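You operate a simulated robot arm through the tools that you are given. There is no shell and no other tool. Be economical: measure what you need, move in short steps, check, and stop when the job is done.

You are at the controls of a simulated robot arm. One attempt, no reset.

Task
Wire-brush the rust off the long stud and grease its thread.
Fine: both brushes back in the stand, lid back on the grease tin, the other stud left as it is.

It is judged by the outcome, as a careful person would: the job done as asked, and still so three seconds after it is handed in. It fails if anything else is knocked over, pushed out of place, dropped, spilled or broken. A push-on lid holds only when it is set on centred and level and pressed home; a screw cap is set on level and turned clockwise until tight.

Robot
A 7-joint arm with a two-finger parallel gripper, fixed in place. Base frame: the origin is at the foot of the arm, x ahead of it, y to its left, z up; the work surface is at about z = 800. Readings come in mm, degrees, newtons and seconds.
With the tool pointing down near the work surface it reaches from about 300 to 700 mm from the base axis. Its first joint turns from -66.0 to 66.0 degrees. Payload 1.57 kg.
Tool frame: the origin (TCP) lies between the finger pads and is the grasp point; the fingertips stand 30 mm ahead of it; z points along the fingers, y is the line along which they close. Largest opening 110 mm; finger width 24, thickness 12; the body of the gripper, 48 by 112 mm, starts 78 mm behind the TCP.
Orientation is that of the tool frame in the base frame, as a unit quaternion [w, x, y, z]. With the fingers straight down and closing along the base's y, the tool's x points along the base's -x, its y along +y and its z along -z.

Tools
- The arm moves only by the tool drive_tool. Its argument "increments" is text: rows parted by semicolons, each of 7 numbers parted by spaces: the shift along the base's x, y, z in mm, then the turn, a rotation vector about the base's x, y, z in degrees, then the finger opening in mm, from 0 to 110. In form: tx ty tz rx ry rz gripper; .... A call has 1 to 10 rows; each row shifts and turns the commanded pose from where the row before left it. A row lasts 0.2 s, in which the tool goes at most 50 mm and 8.6 degrees; a call with a longer step from one row to the next is refused whole, and so is a gripper value outside its range. Where a pose cannot be reached the arm comes as near as it can. A force on the tool above 40 N (or 10 N above the force at the start of the call, whichever is more), or a blocked arm, ends the call early, and 0.2 s more pass. The fingers move at their own pace (about 108 mm/s each) and stop on an object; they squeeze with about 28 N. The grip force told is the motor's: it shows also when the fingers shut on nothing. Time passes only in rows, and 0.2 s behind the last, so rows that do not move let the fingers close. It gives the time, the measured TCP pose, the force on the tool (base axes), the opening and the grip force at its end, in the units of the frame above (readings bear some noise), and new pictures: "show" is both (left out), scene, wrist or none.
- Cameras (640 x 400 px; columns grow to the right, rows downward): "scene" is fixed at [172.8, -402, 1401.5]; the picture's right is [0.70, -0.72, 0.00], its down [-0.43, -0.41, -0.80] and it looks along [0.58, 0.56, -0.60] (base axes); focal length 312 px, centre (320, 200). "wrist" rides on the gripper at [70, 16, -141] in the tool frame; the picture's right is [-0.23, 0.97, 0.00], its down [-0.85, -0.20, -0.48] and it looks along [-0.47, -0.11, 0.88] (tool axes); focal length 222 px, centre (320, 200). There is no depth. A picture from a camera that has moved, and an enlarged one, comes with that camera's place and axes in the base frame and with its lens.
- close_up(camera, box): a new picture of the part [left, top, right, bottom] of that camera's present view, enlarged. It takes no simulated time.
- sign_off(): hands the job in; it is judged then, once.

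Work in short steps. Places have to be worked out from the pictures, the camera data and where the tool is seen: move nearer, look again, correct. Check each grasp and each placing, and mend what went wrong. You have 120 turns and 170 pictures in all, those below and enlarged ones among them. Open the gripper and draw the arm clear of the work before you hand the job in, unless the task says otherwise; then end with one line.

The tools are called as name(argument=value, ...) on one line, values as JSON. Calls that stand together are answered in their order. drive_tool: Moves the arm, as the interface text tells. Its arguments: {"type":"object","properties":{"increments":{"type":"string"},"show":{"type":"string","enum":["both","scene","wrist","none"]}},"required":["increments"]} The other tools are called the same way: close_up (camera, box) takes an enlarged picture of a part of a camera's view; sign_off () hands the job in.

At the start:

```text
t: 0.0
ee_pos: [358.4, 57.4, 1216.9]
orientation: [0.0, 0.001, 1.0, 0.0]
force: [0.3, 0.1, 0.3]
gripper_width: 110.0
grip_force: 0.1
```

scene: 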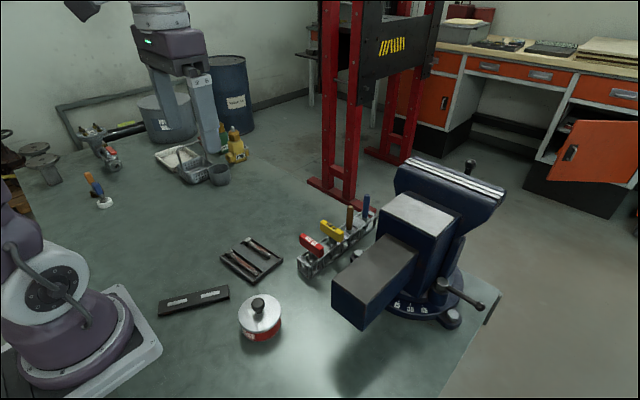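
wrist: 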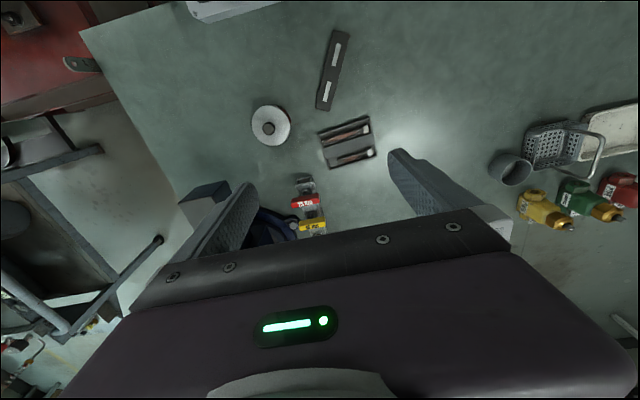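

The scene shows a tray with two studs, a tin with a knobbed lid, and a stand with four tools. I enlarge these to identify them.

close_up(camera="scene", box=[280, 180, 400, 280])

close_up(camera="scene", box=[150, 220, 300, 350])

close_up(camera="wrist", box=[240, 90, 400, 240])

```text
4.00 times, centred on (340, 230) of scene
camera zoom: at [172.8, -402.0, 1401.5], right [0.7, -0.72, 0.0], down [-0.43, -0.41, -0.8], along [0.58, 0.56, -0.6], focal length 1248 px, centre (240, 80)
```

zoom: 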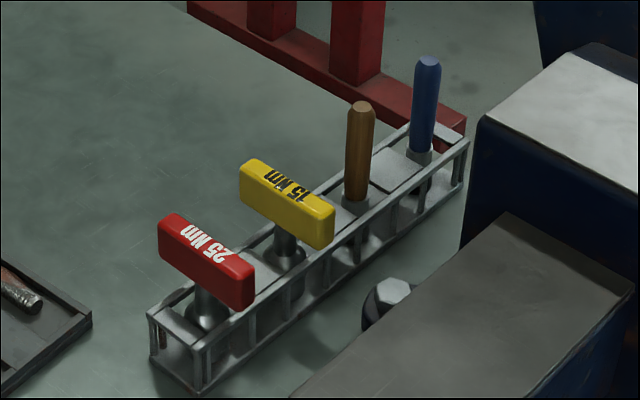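

```text
3.08 times, centred on (225, 285) of scene
camera zoom: at [172.8, -402.0, 1401.5], right [0.7, -0.72, 0.0], down [-0.43, -0.41, -0.8], along [0.58, 0.56, -0.6], focal length 960 px, centre (612, -62)
```

zoom: 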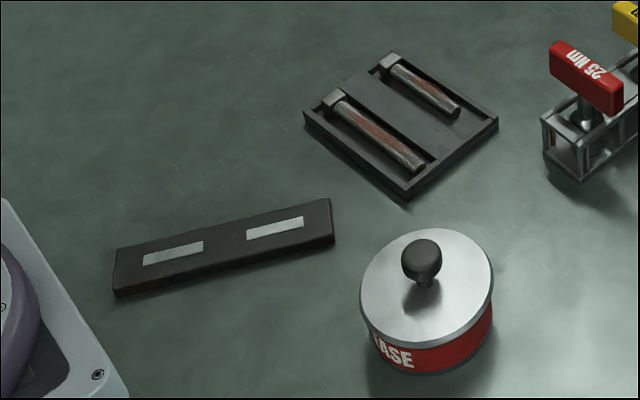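

```text
2.67 times, centred on (320, 165) of wrist
camera zoom: at [289.1, 75.0, 1356.9], right [0.23, 0.97, 0.0], down [0.85, -0.2, 0.48], along [0.47, -0.11, -0.88], focal length 592 px, centre (320, 293)
```

zoom: 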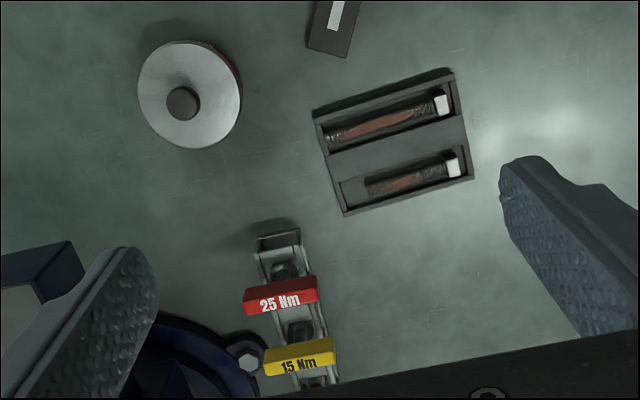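

The tray holds the studs at about (418..431, 155..54) for the long one. The tin is near (353,-50), and the stand runs along x at y≈-25 with brush handles at x≈665 and x≈735. I move closer for a look at the brushes.

drive_tool(increments="40 -20 -20 0 0 0 110; 40 -20 -20 0 0 0 110; 40 -20 -20 0 0 0 110; 0 0 0 0 0 0 110", show="wrist")

close_up(camera="scene", box=[330, 185, 390, 245])

```text
t: 1.0
ee_pos: [476.5, -1.5, 1154.6]
orientation: [0.0, 0.0, 1.0, 0.0]
force: [-1.1, -0.3, -0.1]
gripper_width: 110.2
grip_force: 0.0
camera wrist: at [407.5, 15.0, 1295.4], right [0.23, 0.97, 0.0], down [0.85, -0.2, 0.48], along [0.47, -0.11, -0.88], focal length 222 px, centre (320, 200)
```

wrist: 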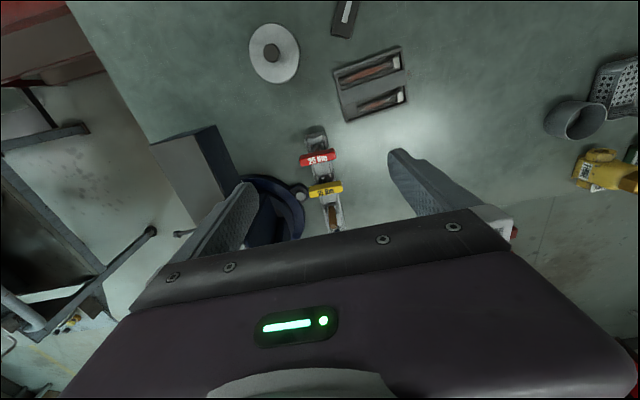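

```text
6.67 times, centred on (360, 215) of scene
camera zoom: at [172.8, -402.1, 1401.5], right [0.7, -0.72, 0.0], down [-0.43, -0.41, -0.8], along [0.58, 0.56, -0.6], focal length 2080 px, centre (53, 100)
```

zoom: 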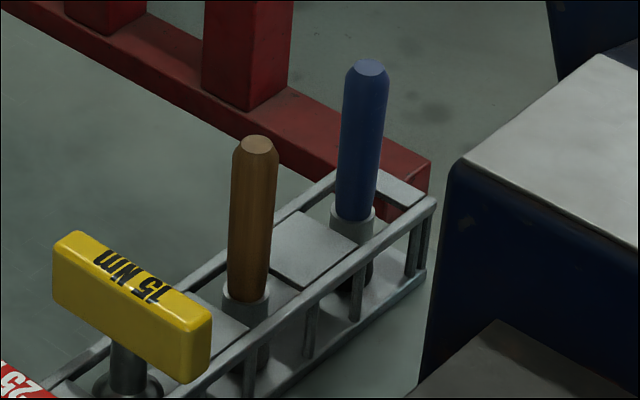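

Handles stand at about x=680 (brown) and x=750 (blue), y≈-20, tops z≈910. I enlarge the lower parts to tell which one is the wire brush.

close_up(camera="scene", box=[340, 215, 376, 245])

close_up(camera="scene", box=[215, 232, 290, 290])

```text
13.33 times, centred on (358, 230) of scene
camera zoom: at [172.8, -402.1, 1401.5], right [0.7, -0.72, 0.0], down [-0.43, -0.41, -0.8], along [0.58, 0.56, -0.6], focal length 4160 px, centre (-187, -200)
```

zoom: 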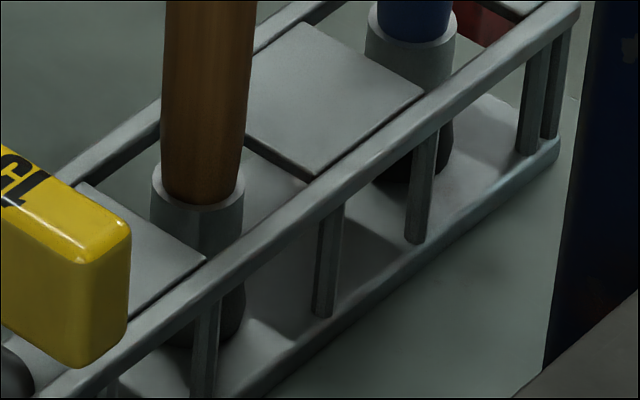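

```text
6.90 times, centred on (252, 261) of scene
camera zoom: at [172.8, -402.1, 1401.5], right [0.7, -0.72, 0.0], down [-0.43, -0.41, -0.8], along [0.58, 0.56, -0.6], focal length 2152 px, centre (786, -221)
```

zoom: 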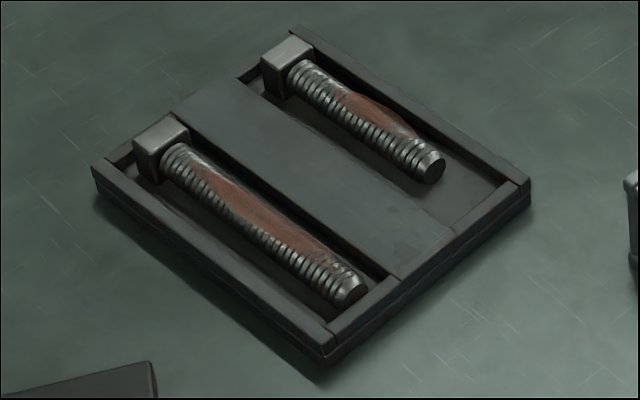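

Bristles aren't distinguishable yet, so I'll pull the brown-handled one and look. First I advance high above the stand, turned so I can check clearance to the vise.

drive_tool(increments="45 -4 -10 0 0 0 60; 45 -4 -10 0 0 0 60; 45 -4 -10 0 0 0 60; 45 -4 -10 0 0 0 60; 24 -3 -10 0 0 0 60; 0 0 0 0 0 0 60", show="both")

```text
t: 2.4
ee_pos: [644.8, -16.7, 1116.3]
orientation: [0.001, 0.0, 1.0, 0.0]
force: [0.1, 0.9, 0.9]
gripper_width: 60.2
grip_force: 0.0
out of reach, approached as far as the arm can: row 4, 5
camera wrist: at [576.5, 1.5, 1257.4], right [0.23, 0.97, 0.0], down [0.86, -0.2, 0.48], along [0.47, -0.11, -0.88], focal length 222 px, centre (320, 200)
```

scene: 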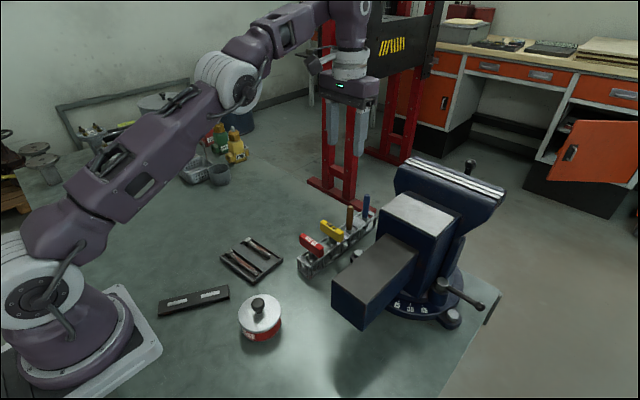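
wrist: 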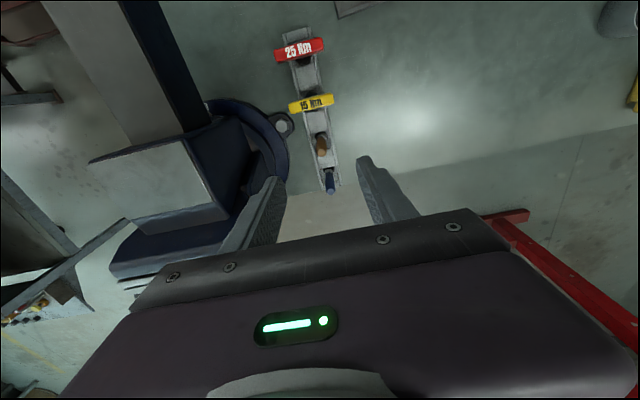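

Brown handle sits at about (674,-18) and blue at (743,-20), while the vise's upper part is beyond y<-120, so clearance is good. I lower to z≈950 first, then go over the brown handle.

drive_tool(increments="-12 0 -45 0 0 0 60; 0 0 -45 0 0 0 60; 0 0 -45 0 0 0 60; 0 0 -15 0 0 0 60; 0 0 0 0 0 0 60", show="wrist")

```text
t: 3.6
ee_pos: [632.4, -18.8, 967.9]
orientation: [0.0, 0.001, 1.0, -0.001]
force: [0.3, 1.2, -1.1]
gripper_width: 59.9
grip_force: 0.3
camera wrist: at [563.6, -1.9, 1108.8], right [0.23, 0.97, 0.0], down [0.85, -0.2, 0.48], along [0.47, -0.11, -0.88], focal length 222 px, centre (320, 200)
```

wrist: 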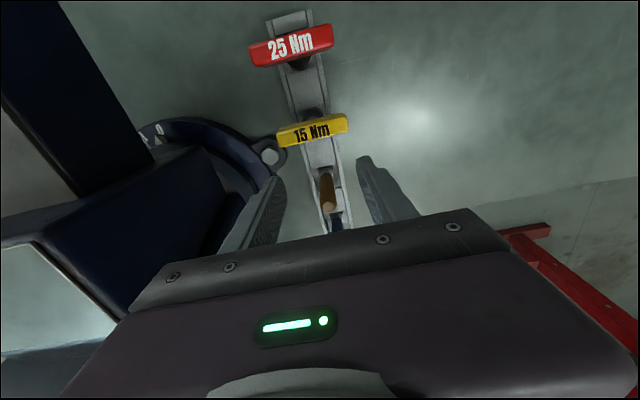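

Brown handle top now triangulates to ≈(680,-20). I move forward above it and descend partway.

drive_tool(increments="24 0 0 0 0 0 60; 22 0 0 0 0 0 60; 0 0 -25 0 0 0 60; 0 0 0 0 0 0 60", show="both")

close_up(camera="scene", box=[310, 150, 410, 250])

```text
t: 4.6
ee_pos: [680.4, -19.0, 944.1]
orientation: [-0.001, 0.0, 1.0, 0.0]
force: [0.4, 0.4, -0.6]
gripper_width: 60.1
grip_force: 0.1
camera wrist: at [611.6, -2.0, 1086.1], right [0.23, 0.97, 0.0], down [0.86, -0.2, 0.48], along [0.47, -0.11, -0.88], focal length 222 px, centre (320, 200)
```

scene: 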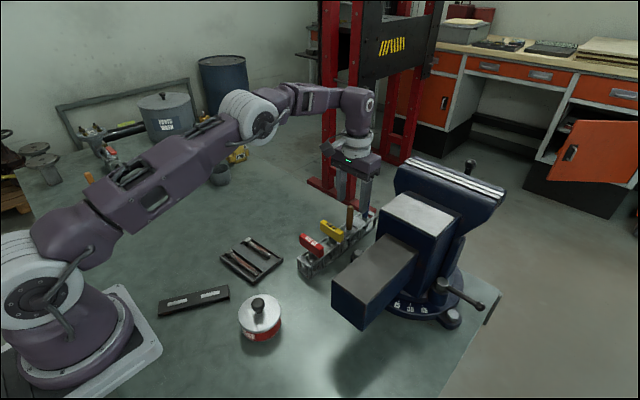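
wrist: 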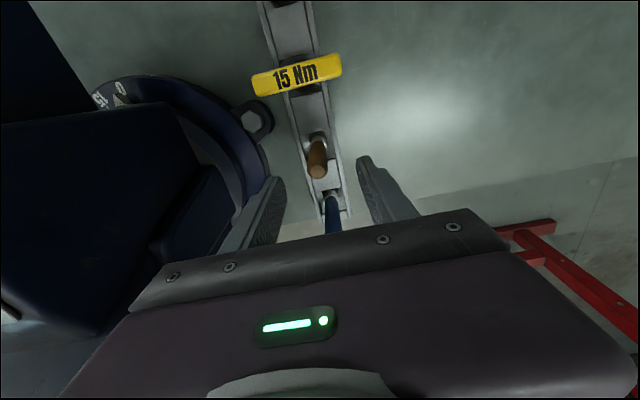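

```text
4.00 times, centred on (360, 200) of scene
camera zoom: at [172.8, -402.0, 1401.5], right [0.7, -0.72, 0.0], down [-0.43, -0.41, -0.8], along [0.58, 0.56, -0.6], focal length 1248 px, centre (160, 200)
```

zoom: 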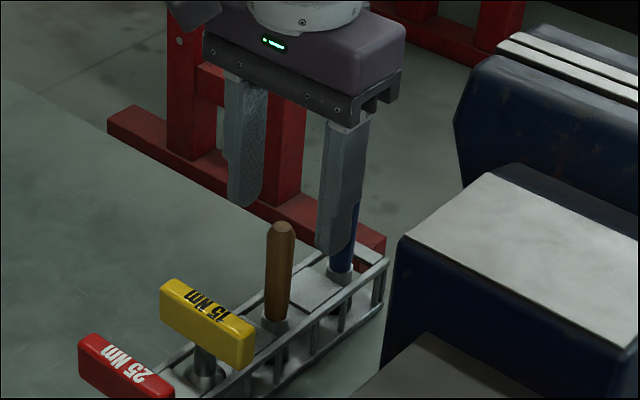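

The fingertip midpoint projects right onto the brown handle's top, so alignment is good. I descend to z≈890 and close.

drive_tool(increments="-2 0 -25 0 0 0 60; 0 0 -27 0 0 0 60; 0 0 0 0 0 0 30; 0 0 0 0 0 0 5; 0 0 0 0 0 0 5; 0 0 0 0 0 0 5", show="scene")

close_up(camera="scene", box=[310, 150, 410, 250])

```text
t: 6.0
ee_pos: [680.8, -16.3, 891.8]
orientation: [0.001, 0.0, 1.0, 0.0]
force: [-0.4, -0.4, -0.8]
gripper_width: 16.3
grip_force: 28.4
```

scene: 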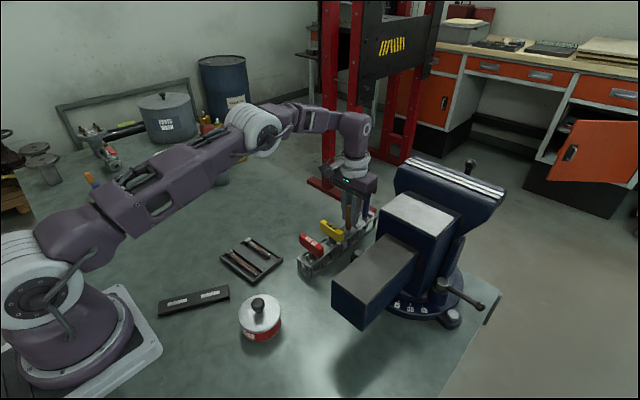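

```text
4.00 times, centred on (360, 200) of scene
camera zoom: at [172.8, -402.0, 1401.5], right [0.7, -0.72, 0.0], down [-0.43, -0.41, -0.8], along [0.58, 0.56, -0.6], focal length 1248 px, centre (160, 200)
```

zoom: 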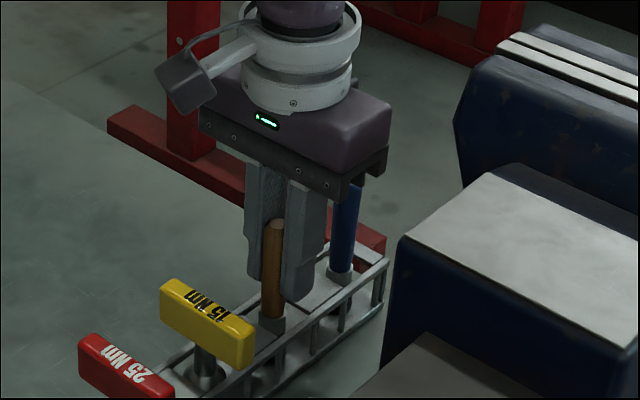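

Grip holds on a 16.3 mm handle. I lift straight up 70 mm slowly and check the brush.

drive_tool(increments="0 0 15 0 0 0 5; 0 0 20 0 0 0 5; 0 0 20 0 0 0 5; 0 0 20 0 0 0 5; 0 0 0 0 0 0 5", show="none")

close_up(camera="scene", box=[310, 150, 410, 250])

```text
t: 7.2
ee_pos: [679.1, -16.4, 968.6]
orientation: [0.0, 0.0, 1.0, 0.0]
force: [0.7, 0.2, -0.2]
gripper_width: 16.6
grip_force: 27.6
```

```text
4.00 times, centred on (360, 200) of scene
camera zoom: at [172.8, -402.0, 1401.5], right [0.7, -0.72, 0.0], down [-0.43, -0.41, -0.8], along [0.58, 0.56, -0.6], focal length 1248 px, centre (160, 200)
```

zoom: 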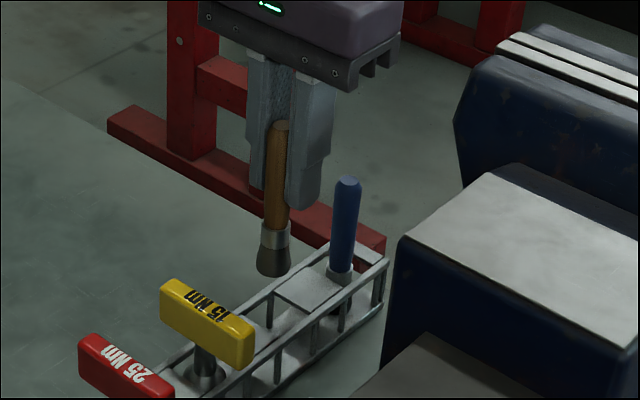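

The brush is out of the stand. I enlarge the bristles to identify it.

close_up(camera="scene", box=[340, 190, 370, 225])

```text
11.43 times, centred on (355, 208) of scene
camera zoom: at [172.8, -402.0, 1401.5], right [0.7, -0.72, 0.0], down [-0.43, -0.41, -0.8], along [0.58, 0.56, -0.6], focal length 3566 px, centre (-80, 114)
```

zoom: 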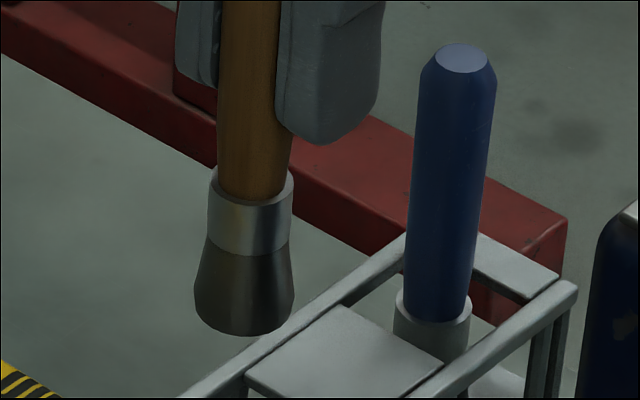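

The brown one's bristles look metallic grey. I compare with the blue one's visible bristles.

close_up(camera="scene", box=[358, 214, 376, 234])

```text
16.00 times, centred on (367, 224) of scene
camera zoom: at [172.8, -402.0, 1401.5], right [0.7, -0.72, 0.0], down [-0.43, -0.41, -0.8], along [0.58, 0.56, -0.6], focal length 4992 px, centre (-432, -184)
```

zoom: 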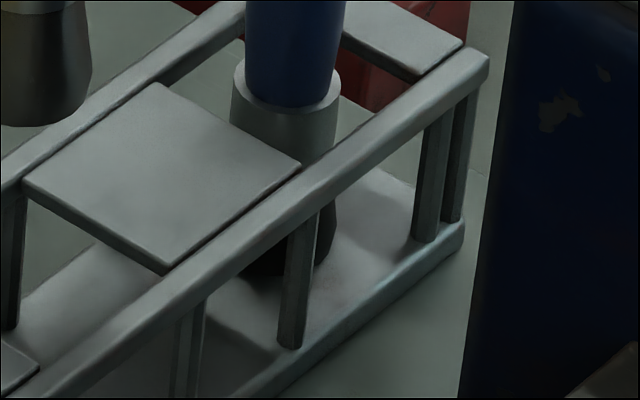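

Blue's bristles are matte black (grease brush), so brown appears to be the wire brush. I carry it sideways clear of the stand, then back over the tray for a closer look.

drive_tool(increments="0 40 5 0 0 0 5; -5 40 5 0 0 0 5; -40 25 0 0 0 0 5; -45 10 0 0 0 0 5; -45 5 0 0 0 0 5; -45 0 0 0 0 0 5; -45 0 0 0 0 0 5; -23 0 0 0 0 0 5; 0 0 0 0 0 0 5", show="both")

close_up(camera="scene", box=[200, 170, 300, 290])

```text
t: 9.2
ee_pos: [430.5, 102.8, 976.1]
orientation: [0.0, 0.001, 1.0, 0.001]
force: [0.0, 0.2, -0.4]
gripper_width: 16.3
grip_force: 27.9
camera wrist: at [361.0, 120.6, 1116.6], right [0.23, 0.97, 0.0], down [0.85, -0.2, 0.48], along [0.47, -0.11, -0.88], focal length 222 px, centre (320, 200)
```

scene: 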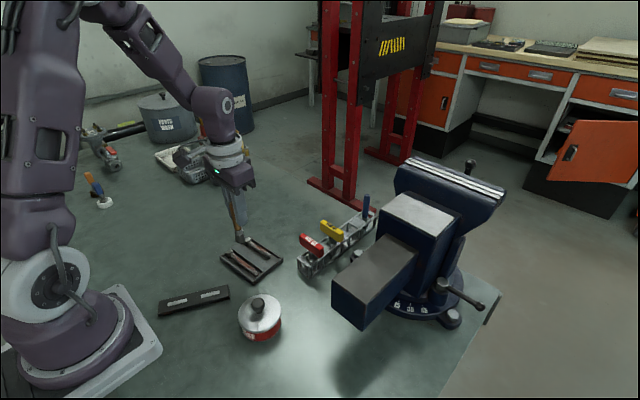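
wrist: 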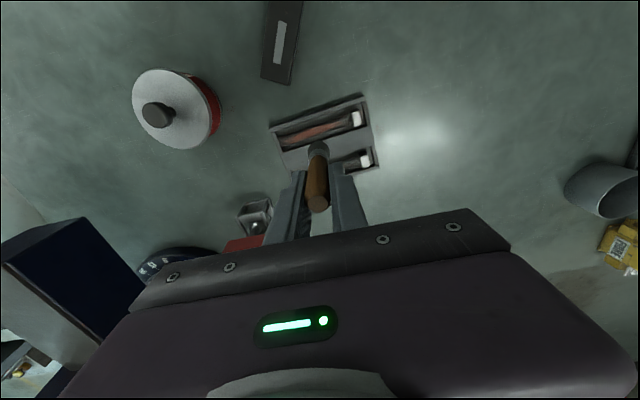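

```text
3.33 times, centred on (250, 230) of scene
camera zoom: at [172.8, -402.0, 1401.5], right [0.7, -0.72, 0.0], down [-0.43, -0.41, -0.8], along [0.58, 0.56, -0.6], focal length 1040 px, centre (553, 100)
```

zoom: 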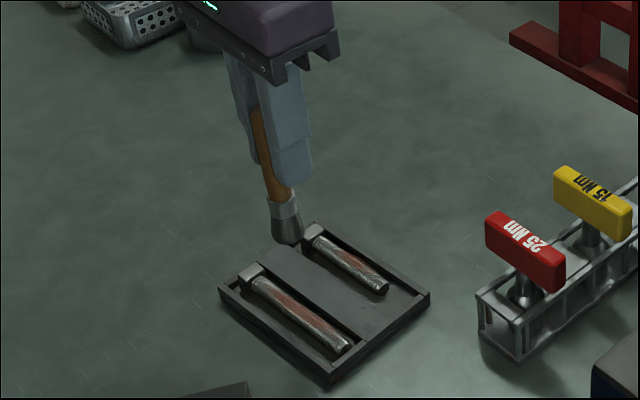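

Long stud axis estimated from (416,155) to (427,57). I zoom in on tray and bristles for precise positions.

close_up(camera="wrist", box=[255, 80, 395, 220])

close_up(camera="scene", box=[225, 225, 265, 250])

```text
2.86 times, centred on (325, 150) of wrist
camera zoom: at [361.0, 120.6, 1116.6], right [0.23, 0.97, 0.0], down [0.85, -0.2, 0.48], along [0.47, -0.11, -0.88], focal length 635 px, centre (306, 343)
```

zoom: 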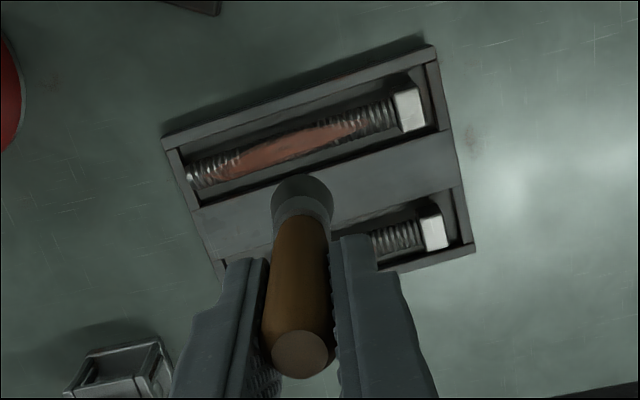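

```text
16.00 times, centred on (245, 238) of scene
camera zoom: at [172.8, -402.0, 1401.5], right [0.7, -0.72, 0.0], down [-0.43, -0.41, -0.8], along [0.58, 0.56, -0.6], focal length 4992 px, centre (1520, -400)
```

zoom: 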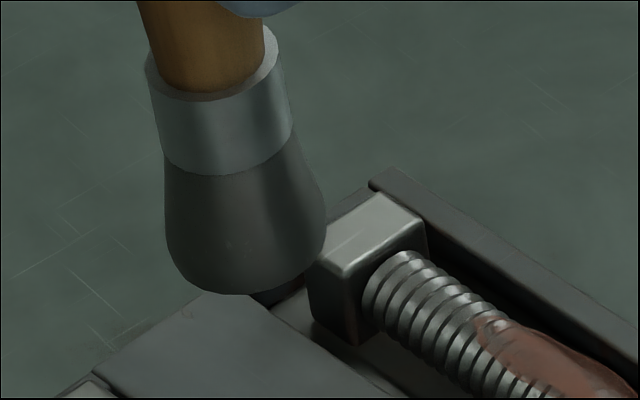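

Bristles read as grey wire; the tip is ~100 mm below TCP and about 5 mm behind it in x. The stud centre at y=103 is x≈420.5, so I shift back and descend partway.

drive_tool(increments="-5 0 -20 0 0 0 5; 0 0 -20 0 0 0 5; 0 0 0 0 0 0 5", show="wrist")

close_up(camera="scene", box=[215, 220, 290, 290])

close_up(camera="wrist", box=[255, 80, 395, 220])

```text
t: 10.0
ee_pos: [425.3, 101.7, 936.4]
orientation: [0.0, 0.0, 1.0, 0.0]
force: [0.7, -1.1, -0.7]
gripper_width: 16.4
grip_force: 28.0
camera wrist: at [356.8, 117.8, 1077.3], right [0.23, 0.97, 0.0], down [0.85, -0.2, 0.48], along [0.47, -0.11, -0.88], focal length 222 px, centre (320, 200)
```

wrist: 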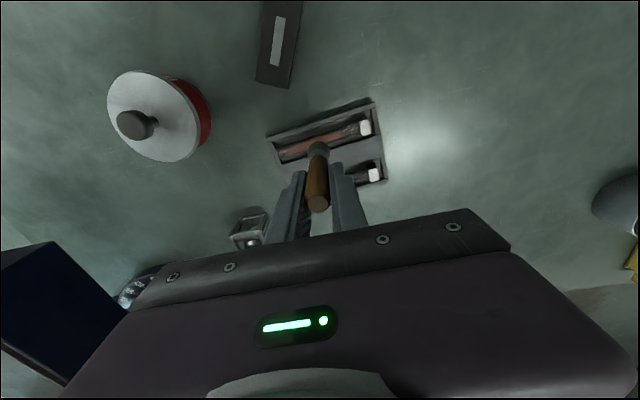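

```text
5.71 times, centred on (252, 255) of scene
camera zoom: at [172.8, -402.0, 1401.5], right [0.7, -0.72, 0.0], down [-0.43, -0.41, -0.8], along [0.58, 0.56, -0.6], focal length 1783 px, centre (706, -114)
```

zoom: 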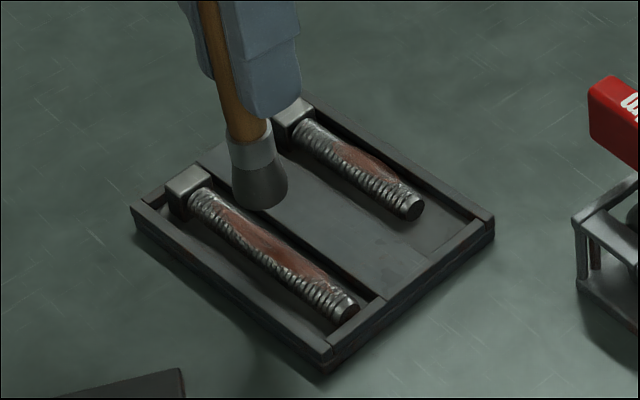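

```text
2.86 times, centred on (325, 150) of wrist
camera zoom: at [356.8, 117.8, 1077.3], right [0.23, 0.97, 0.0], down [0.85, -0.2, 0.48], along [0.47, -0.11, -0.88], focal length 635 px, centre (306, 343)
```

zoom: 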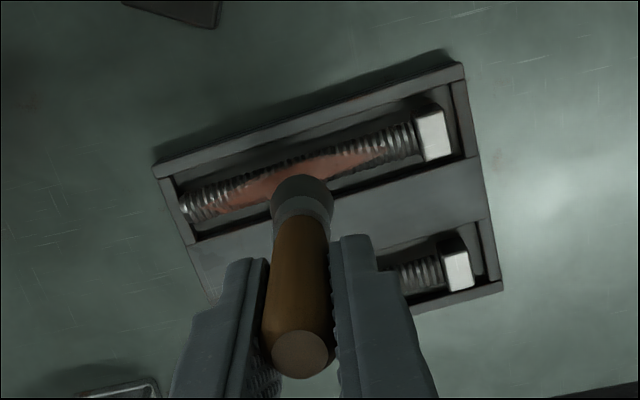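

Tip is now ≈(422,102,841), in line with the stud. I lower in small steps watching the force.

drive_tool(increments="-1 0 -14 0 0 0 5; 0 0 -3 0 0 0 5; 0 0 0 0 0 0 5", show="none")

close_up(camera="scene", box=[215, 220, 290, 290])

```text
t: 10.8
ee_pos: [424.5, 101.7, 919.7]
orientation: [-0.001, 0.0, 1.0, 0.0]
force: [0.5, 0.2, -1.1]
gripper_width: 16.4
grip_force: 28.3
```

```text
5.71 times, centred on (252, 255) of scene
camera zoom: at [172.8, -402.0, 1401.5], right [0.7, -0.72, 0.0], down [-0.43, -0.41, -0.8], along [0.58, 0.56, -0.6], focal length 1783 px, centre (706, -114)
```

zoom: 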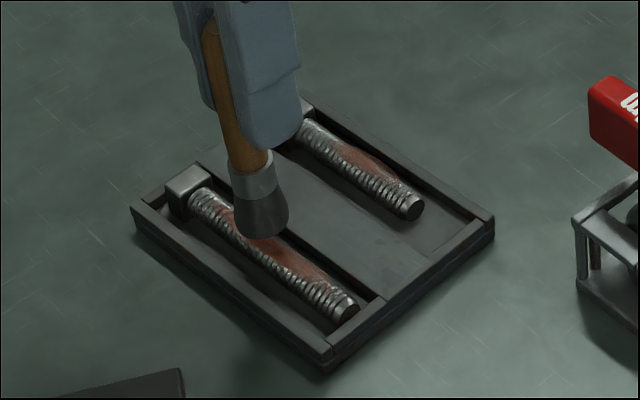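

Nearly touching; I continue in 3 mm steps.

drive_tool(increments="0 0 -3 0 0 0 5; 0 0 -3 0 0 0 5; 0 0 0 0 0 0 5", show="none")

close_up(camera="scene", box=[225, 235, 275, 275])

```text
t: 11.6
ee_pos: [424.1, 101.5, 914.6]
orientation: [0.0, 0.0, 1.0, 0.0]
force: [1.1, 0.7, 0.0]
gripper_width: 16.3
grip_force: 27.8
```

```text
10.00 times, centred on (250, 255) of scene
camera zoom: at [172.8, -402.0, 1401.5], right [0.7, -0.72, 0.0], down [-0.43, -0.41, -0.8], along [0.58, 0.56, -0.6], focal length 3120 px, centre (1020, -350)
```

zoom: 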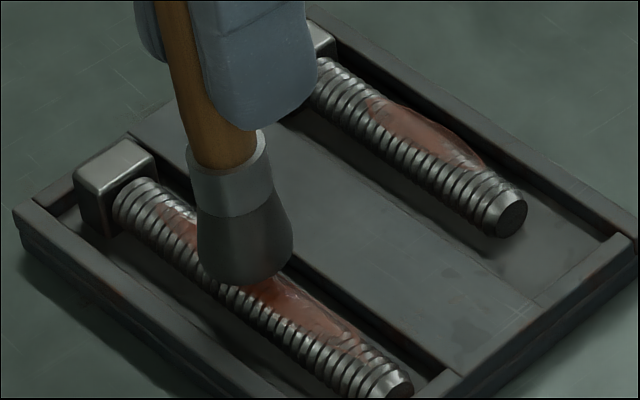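

Contact looks imminent; lower further a bit at a time.

drive_tool(increments="0 0 -3 0 0 0 5; 0 0 0 0 0 0 5", show="none")

```text
t: 12.2
ee_pos: [423.7, 101.3, 910.2]
orientation: [0.0, 0.0, 1.0, -0.001]
force: [-0.4, 0.6, -0.7]
gripper_width: 16.4
grip_force: 28.1
```

drive_tool(increments="0 0 -3 0 0 0 5; 0 0 0 0 0 0 5", show="none")

close_up(camera="scene", box=[225, 235, 275, 275])

```text
t: 12.8
ee_pos: [424.0, 101.3, 907.4]
orientation: [0.001, 0.0, 1.0, -0.001]
force: [1.2, -0.3, -1.0]
gripper_width: 16.6
grip_force: 27.9
```

```text
10.00 times, centred on (250, 255) of scene
camera zoom: at [172.8, -402.0, 1401.5], right [0.7, -0.72, 0.0], down [-0.43, -0.41, -0.8], along [0.58, 0.56, -0.6], focal length 3120 px, centre (1020, -350)
```

zoom: 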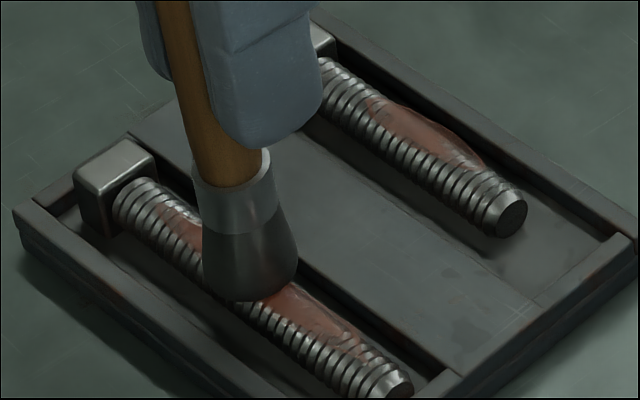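

No reaction yet, bristles seem at the stud's surface. I try a test stroke along the stud and look for change.

drive_tool(increments="-1 10 0 0 0 0 5; -1 10 0 0 0 0 5; 2 -20 0 0 0 0 5; 2 -20 0 0 0 0 5; -2 20 0 0 0 0 5; 0 0 0 0 0 0 5", show="none")

close_up(camera="scene", box=[225, 235, 275, 275])

```text
t: 14.2
ee_pos: [426.4, 101.3, 909.5]
orientation: [0.0, 0.0, 1.0, 0.0]
force: [0.2, 0.8, -0.7]
gripper_width: 16.6
grip_force: 28.2
```

```text
10.00 times, centred on (250, 255) of scene
camera zoom: at [172.8, -402.0, 1401.5], right [0.7, -0.72, 0.0], down [-0.43, -0.41, -0.8], along [0.58, 0.56, -0.6], focal length 3120 px, centre (1020, -350)
```

zoom: 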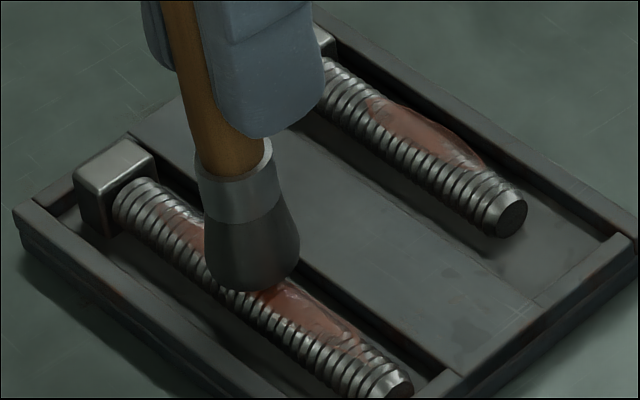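

No change, so not in contact. Lower further.

drive_tool(increments="-1 0 -4 0 0 0 5; 0 0 -2 0 0 0 5; 0 0 0 0 0 0 5", show="none")

close_up(camera="wrist", box=[265, 90, 385, 210])

close_up(camera="scene", box=[225, 235, 275, 275])

```text
t: 15.0
ee_pos: [424.2, 101.1, 903.4]
orientation: [0.001, 0.0, 1.0, 0.0]
force: [2.8, -1.7, 22.2]
gripper_width: 16.5
grip_force: 27.6
```

```text
3.33 times, centred on (325, 150) of wrist
camera zoom: at [355.0, 119.1, 1043.7], right [0.23, 0.97, 0.0], down [0.85, -0.2, 0.48], along [0.47, -0.11, -0.88], focal length 740 px, centre (303, 367)
```

zoom: 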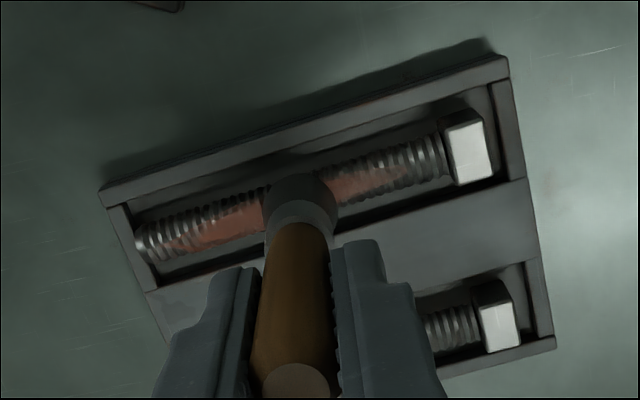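

```text
10.00 times, centred on (250, 255) of scene
camera zoom: at [172.6, -402.2, 1401.5], right [0.7, -0.72, 0.0], down [-0.43, -0.41, -0.8], along [0.58, 0.56, -0.59], focal length 3120 px, centre (1020, -350)
```

zoom: 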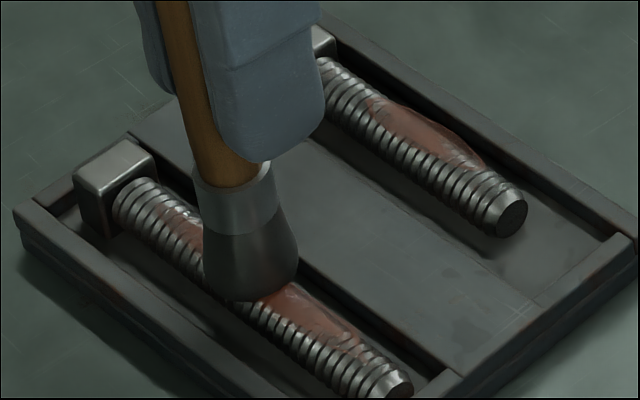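

Contact now with 22 N. I ease up 1 mm and stroke along the stud axis.

drive_tool(increments="0 0 1 0 0 0 5; -1 12 0 0 0 0 5; -1 12 0 0 0 0 5; 1 -12 0 0 0 0 5; 1 -12 0 0 0 0 5; 1 -12 0 0 0 0 5; 1 -12 0 0 0 0 5; 1 -12 0 0 0 0 5; -1 12 0 0 0 0 5; -2 24 0 0 0 0 5", show="none")

close_up(camera="scene", box=[215, 225, 285, 285])

```text
t: 17.2
ee_pos: [422.9, 103.5, 902.1]
orientation: [0.0, 0.0, 1.0, 0.0]
force: [0.7, -4.1, 9.3]
gripper_width: 16.7
grip_force: 28.0
```

```text
6.67 times, centred on (250, 255) of scene
camera zoom: at [172.7, -402.2, 1401.5], right [0.7, -0.72, 0.0], down [-0.43, -0.41, -0.8], along [0.58, 0.56, -0.59], focal length 2080 px, centre (787, -167)
```

zoom: 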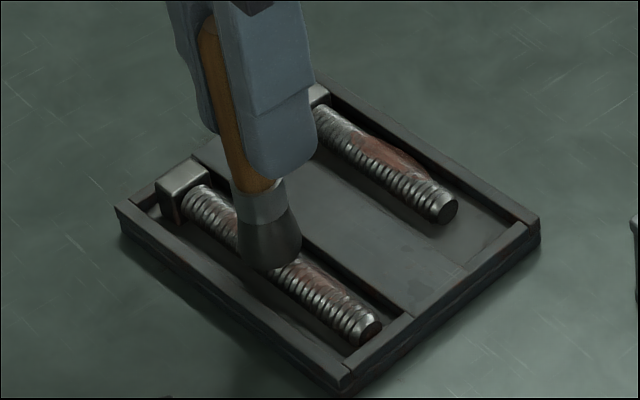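

The rust is visibly reduced, so this is the wire brush and it works. I keep stroking full length.

drive_tool(increments="-1 12 0 0 0 0 5; -1 12 0 0 0 0 5; 1 -12 0 0 0 0 5; 2 -24 0 0 0 0 5; 2 -24 0 0 0 0 5; 0 -6 0 0 0 0 5; -1 18 0 0 0 0 5; -2 24 0 0 0 0 5; -2 24 0 0 0 0 5; 2 -24 0 0 0 0 5", show="none")

drive_tool(increments="3 -24 0 0 0 0 5; 1 -18 0 0 0 0 5; -1 18 0 0 0 0 5; -2 24 0 0 0 0 5; -2 24 0 0 0 0 5; 2 -24 0 0 0 0 5; 2 -24 0 0 0 0 5; 1 -18 0 0 0 0 5; -2 24 0 0 0 0 5; -2 18 0 0 0 0 5", show="none")

close_up(camera="scene", box=[215, 225, 285, 285])

close_up(camera="wrist", box=[265, 90, 385, 210])

```text
t: 19.4
ee_pos: [426.4, 99.5, 904.3]
orientation: [0.0, 0.0, 1.0, 0.0]
force: [0.7, 0.7, -0.2]
gripper_width: 16.6
grip_force: 28.1
```

```text
t: 21.6
ee_pos: [422.6, 102.2, 902.1]
orientation: [0.0, 0.0, 1.0, 0.0]
force: [0.5, 0.1, -1.5]
gripper_width: 16.6
grip_force: 27.5
```

```text
6.67 times, centred on (250, 255) of scene
camera zoom: at [172.8, -402.1, 1401.5], right [0.7, -0.72, 0.0], down [-0.43, -0.41, -0.8], along [0.58, 0.56, -0.6], focal length 2080 px, centre (787, -167)
```

zoom: 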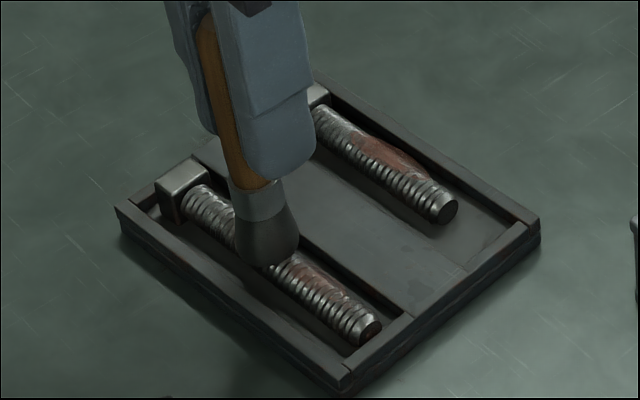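

```text
3.33 times, centred on (325, 150) of wrist
camera zoom: at [352.7, 119.8, 1042.8], right [0.23, 0.97, 0.0], down [0.85, -0.2, 0.48], along [0.47, -0.11, -0.88], focal length 740 px, centre (303, 367)
```

zoom: 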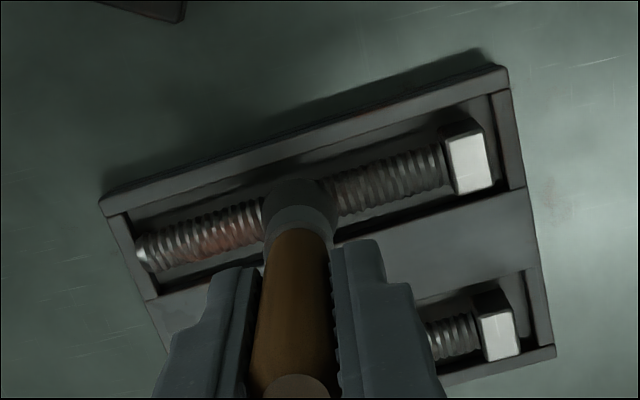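

The head half is clean; some rust is left toward the tail (y≈60–90). Contact got light, so I press 1.5 mm lower and stroke that half.

drive_tool(increments="0 0 -1.5 0 0 0 5; 1 -12 0 0 0 0 5; 2 -20 0 0 0 0 5; 1 -12 0 0 0 0 5; -1 12 0 0 0 0 5; -2 20 0 0 0 0 5; 2 -20 0 0 0 0 5; 1 -14 0 0 0 0 5; -1 14 0 0 0 0 5; -2 20 0 0 0 0 5", show="none")

drive_tool(increments="2 -20 0 0 0 0 5; 1 -14 0 0 0 0 5; -1 14 0 0 0 0 5; -2 20 0 0 0 0 5; 2 -20 0 0 0 0 5; 1 -14 0 0 0 0 5; -1 14 0 0 0 0 5; -3 32 0 0 0 0 5; -1 12 0 0 0 0 5", show="none")

close_up(camera="scene", box=[215, 225, 285, 285])

close_up(camera="wrist", box=[265, 90, 385, 210])

```text
t: 23.8
ee_pos: [423.8, 90.3, 900.8]
orientation: [0.0, 0.0, 1.0, 0.0]
force: [-0.2, -0.3, -1.1]
gripper_width: 16.4
grip_force: 28.2
```

```text
t: 25.8
ee_pos: [422.2, 112.1, 898.8]
orientation: [0.0, 0.001, 1.0, 0.0]
force: [1.1, -7.2, 22.5]
gripper_width: 16.7
grip_force: 27.9
```

```text
6.67 times, centred on (250, 255) of scene
camera zoom: at [172.6, -402.3, 1401.5], right [0.7, -0.72, 0.0], down [-0.43, -0.41, -0.8], along [0.58, 0.56, -0.59], focal length 2080 px, centre (787, -167)
```

zoom: 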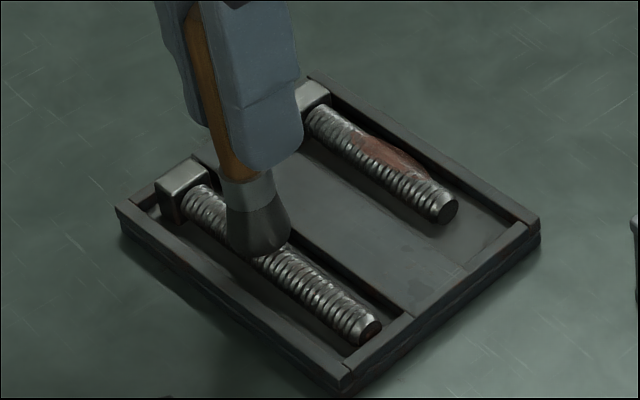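

```text
3.33 times, centred on (325, 150) of wrist
camera zoom: at [353.2, 129.4, 1039.6], right [0.23, 0.97, 0.0], down [0.85, -0.2, 0.48], along [0.47, -0.11, -0.88], focal length 740 px, centre (303, 367)
```

zoom: 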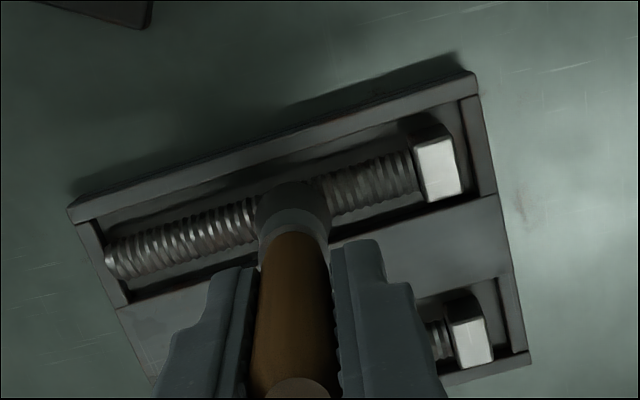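

The visible thread is clean. I lift the brush and check everything, including the brush's posture in the grip.

drive_tool(increments="0 0 20 0 0 0 5; 0 0 40 0 0 0 5; 0 30 0 0 0 0 5; 0 0 0 0 0 0 5", show="none")

close_up(camera="scene", box=[200, 195, 290, 285])

close_up(camera="wrist", box=[245, 80, 365, 230])

```text
t: 26.8
ee_pos: [421.9, 143.6, 958.0]
orientation: [0.0, 0.0, 1.0, 0.0]
force: [-1.1, 0.3, -1.0]
gripper_width: 16.5
grip_force: 27.8
```

```text
4.44 times, centred on (245, 240) of scene
camera zoom: at [172.8, -402.0, 1401.5], right [0.7, -0.72, 0.0], down [-0.43, -0.41, -0.8], along [0.58, 0.56, -0.6], focal length 1387 px, centre (653, 22)
```

zoom: 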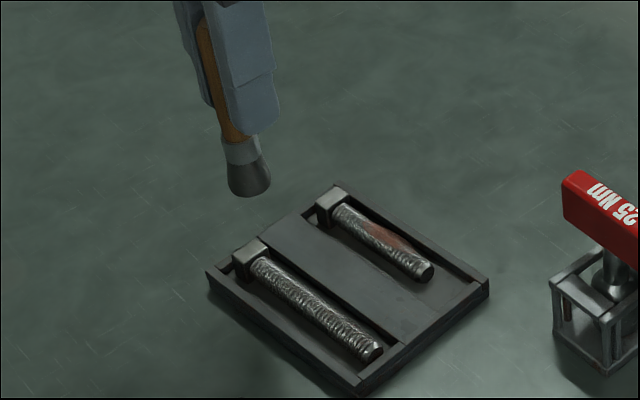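

```text
2.67 times, centred on (305, 155) of wrist
camera zoom: at [353.5, 160.8, 1098.8], right [0.23, 0.97, 0.0], down [0.86, -0.2, 0.48], along [0.47, -0.11, -0.88], focal length 592 px, centre (360, 320)
```

zoom: 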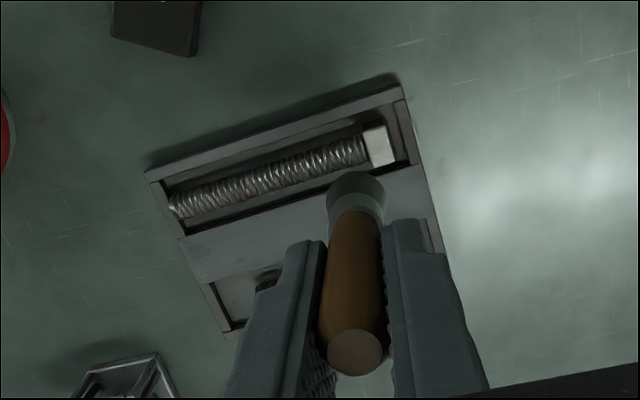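

The long stud is clean end to end, the short one untouched. I carry the wire brush back toward its slot, staying at +y until alongside.

drive_tool(increments="20 0 12 0 0 0 5; 45 0 0 0 0 0 5; 45 -10 0 0 0 0 5; 45 -10 0 0 0 0 5; 45 -10 0 0 0 0 5; 45 -15 0 0 0 0 5; 11 -30 0 0 0 0 5; 0 -40 0 0 0 0 5; 0 -25 0 0 0 0 5; 0 0 0 0 0 0 5", show="none")

close_up(camera="scene", box=[310, 150, 410, 250])

```text
t: 29.0
ee_pos: [680.4, 5.3, 970.5]
orientation: [0.001, 0.0, 1.0, 0.0]
force: [-0.2, -0.6, -0.1]
gripper_width: 16.4
grip_force: 27.9
```

```text
4.00 times, centred on (360, 200) of scene
camera zoom: at [172.8, -402.1, 1401.5], right [0.7, -0.72, 0.0], down [-0.43, -0.41, -0.8], along [0.58, 0.56, -0.6], focal length 1248 px, centre (160, 200)
```

zoom: 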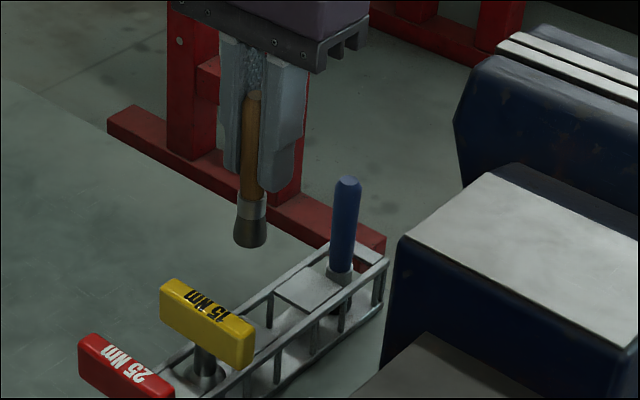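

The brush slid about 9 mm up in the grip; the lateral alignment is unchanged. I shift to y=-16.4 and descend partway.

drive_tool(increments="-1 -21.5 0 0 0 0 5; 0 0 -20 0 0 0 5; 0 0 0 0 0 0 5", show="wrist")

close_up(camera="scene", box=[325, 180, 385, 240])

close_up(camera="wrist", box=[265, 60, 385, 230])

```text
t: 29.8
ee_pos: [676.0, -15.5, 951.5]
orientation: [0.0, 0.0, 1.0, 0.001]
force: [1.0, -0.8, 0.1]
gripper_width: 16.2
grip_force: 27.9
camera wrist: at [607.1, 1.2, 1091.8], right [0.23, 0.97, 0.0], down [0.85, -0.2, 0.48], along [0.47, -0.11, -0.88], focal length 222 px, centre (320, 200)
```

wrist: 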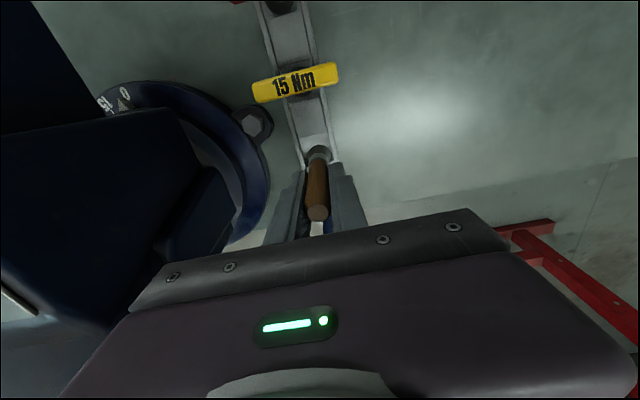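

```text
6.67 times, centred on (355, 210) of scene
camera zoom: at [172.8, -402.0, 1401.5], right [0.7, -0.72, 0.0], down [-0.43, -0.41, -0.8], along [0.58, 0.56, -0.6], focal length 2080 px, centre (87, 133)
```

zoom: 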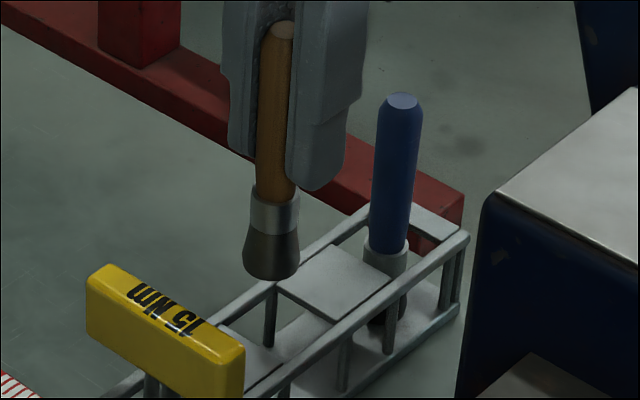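

```text
2.35 times, centred on (325, 145) of wrist
camera zoom: at [607.1, 1.2, 1091.8], right [0.23, 0.97, 0.0], down [0.85, -0.2, 0.48], along [0.47, -0.11, -0.88], focal length 523 px, centre (308, 329)
```

zoom: 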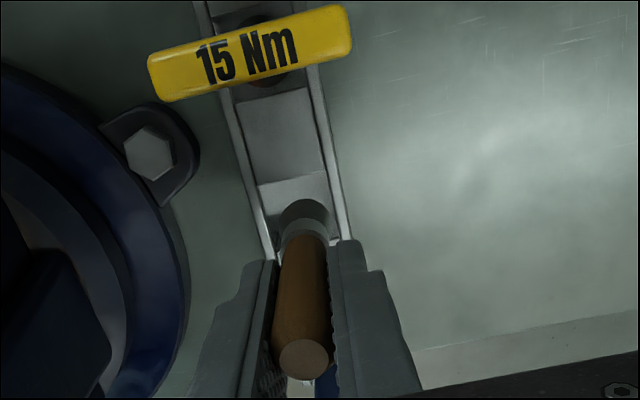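

The tool is ~3.5 mm short in x; I correct (+3.5, -2) and descend gently towards z≈885.

drive_tool(increments="3.5 -2 0 0 0 0 5; 0 0 -20 0 0 0 5; 0 0 -15 0 0 0 5; 0 0 0 0 0 0 5", show="none")

close_up(camera="scene", box=[325, 190, 385, 250])

close_up(camera="wrist", box=[265, 60, 385, 230])

```text
t: 30.8
ee_pos: [680.5, -22.1, 917.4]
orientation: [0.0, 0.0, 1.0, 0.0]
force: [0.0, 0.0, -1.2]
gripper_width: 16.3
grip_force: 28.0
```

```text
6.67 times, centred on (355, 220) of scene
camera zoom: at [172.8, -402.0, 1401.5], right [0.7, -0.72, 0.0], down [-0.43, -0.41, -0.8], along [0.58, 0.56, -0.6], focal length 2080 px, centre (87, 67)
```

zoom: 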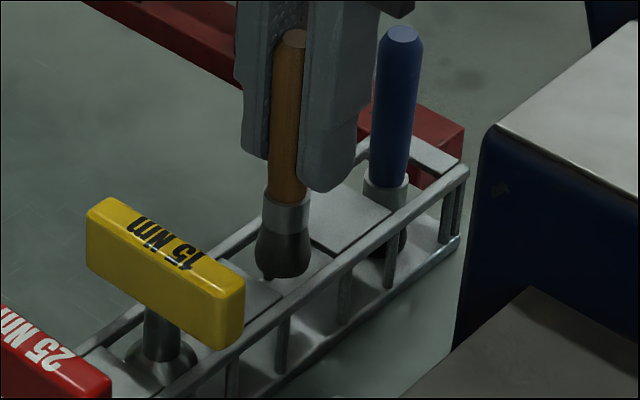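

```text
2.35 times, centred on (325, 145) of wrist
camera zoom: at [611.5, -3.5, 1058.3], right [0.23, 0.97, 0.0], down [0.85, -0.2, 0.48], along [0.47, -0.11, -0.88], focal length 523 px, centre (308, 329)
```

zoom: 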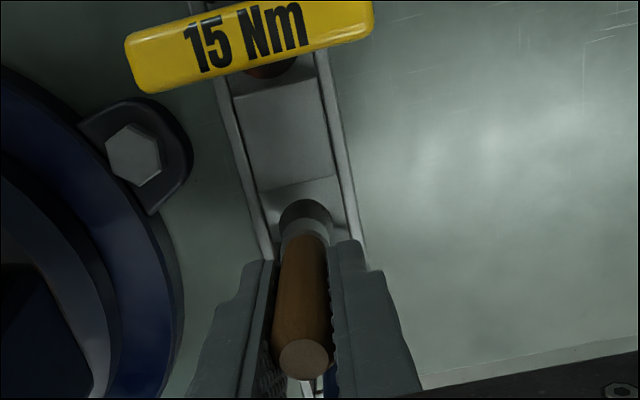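

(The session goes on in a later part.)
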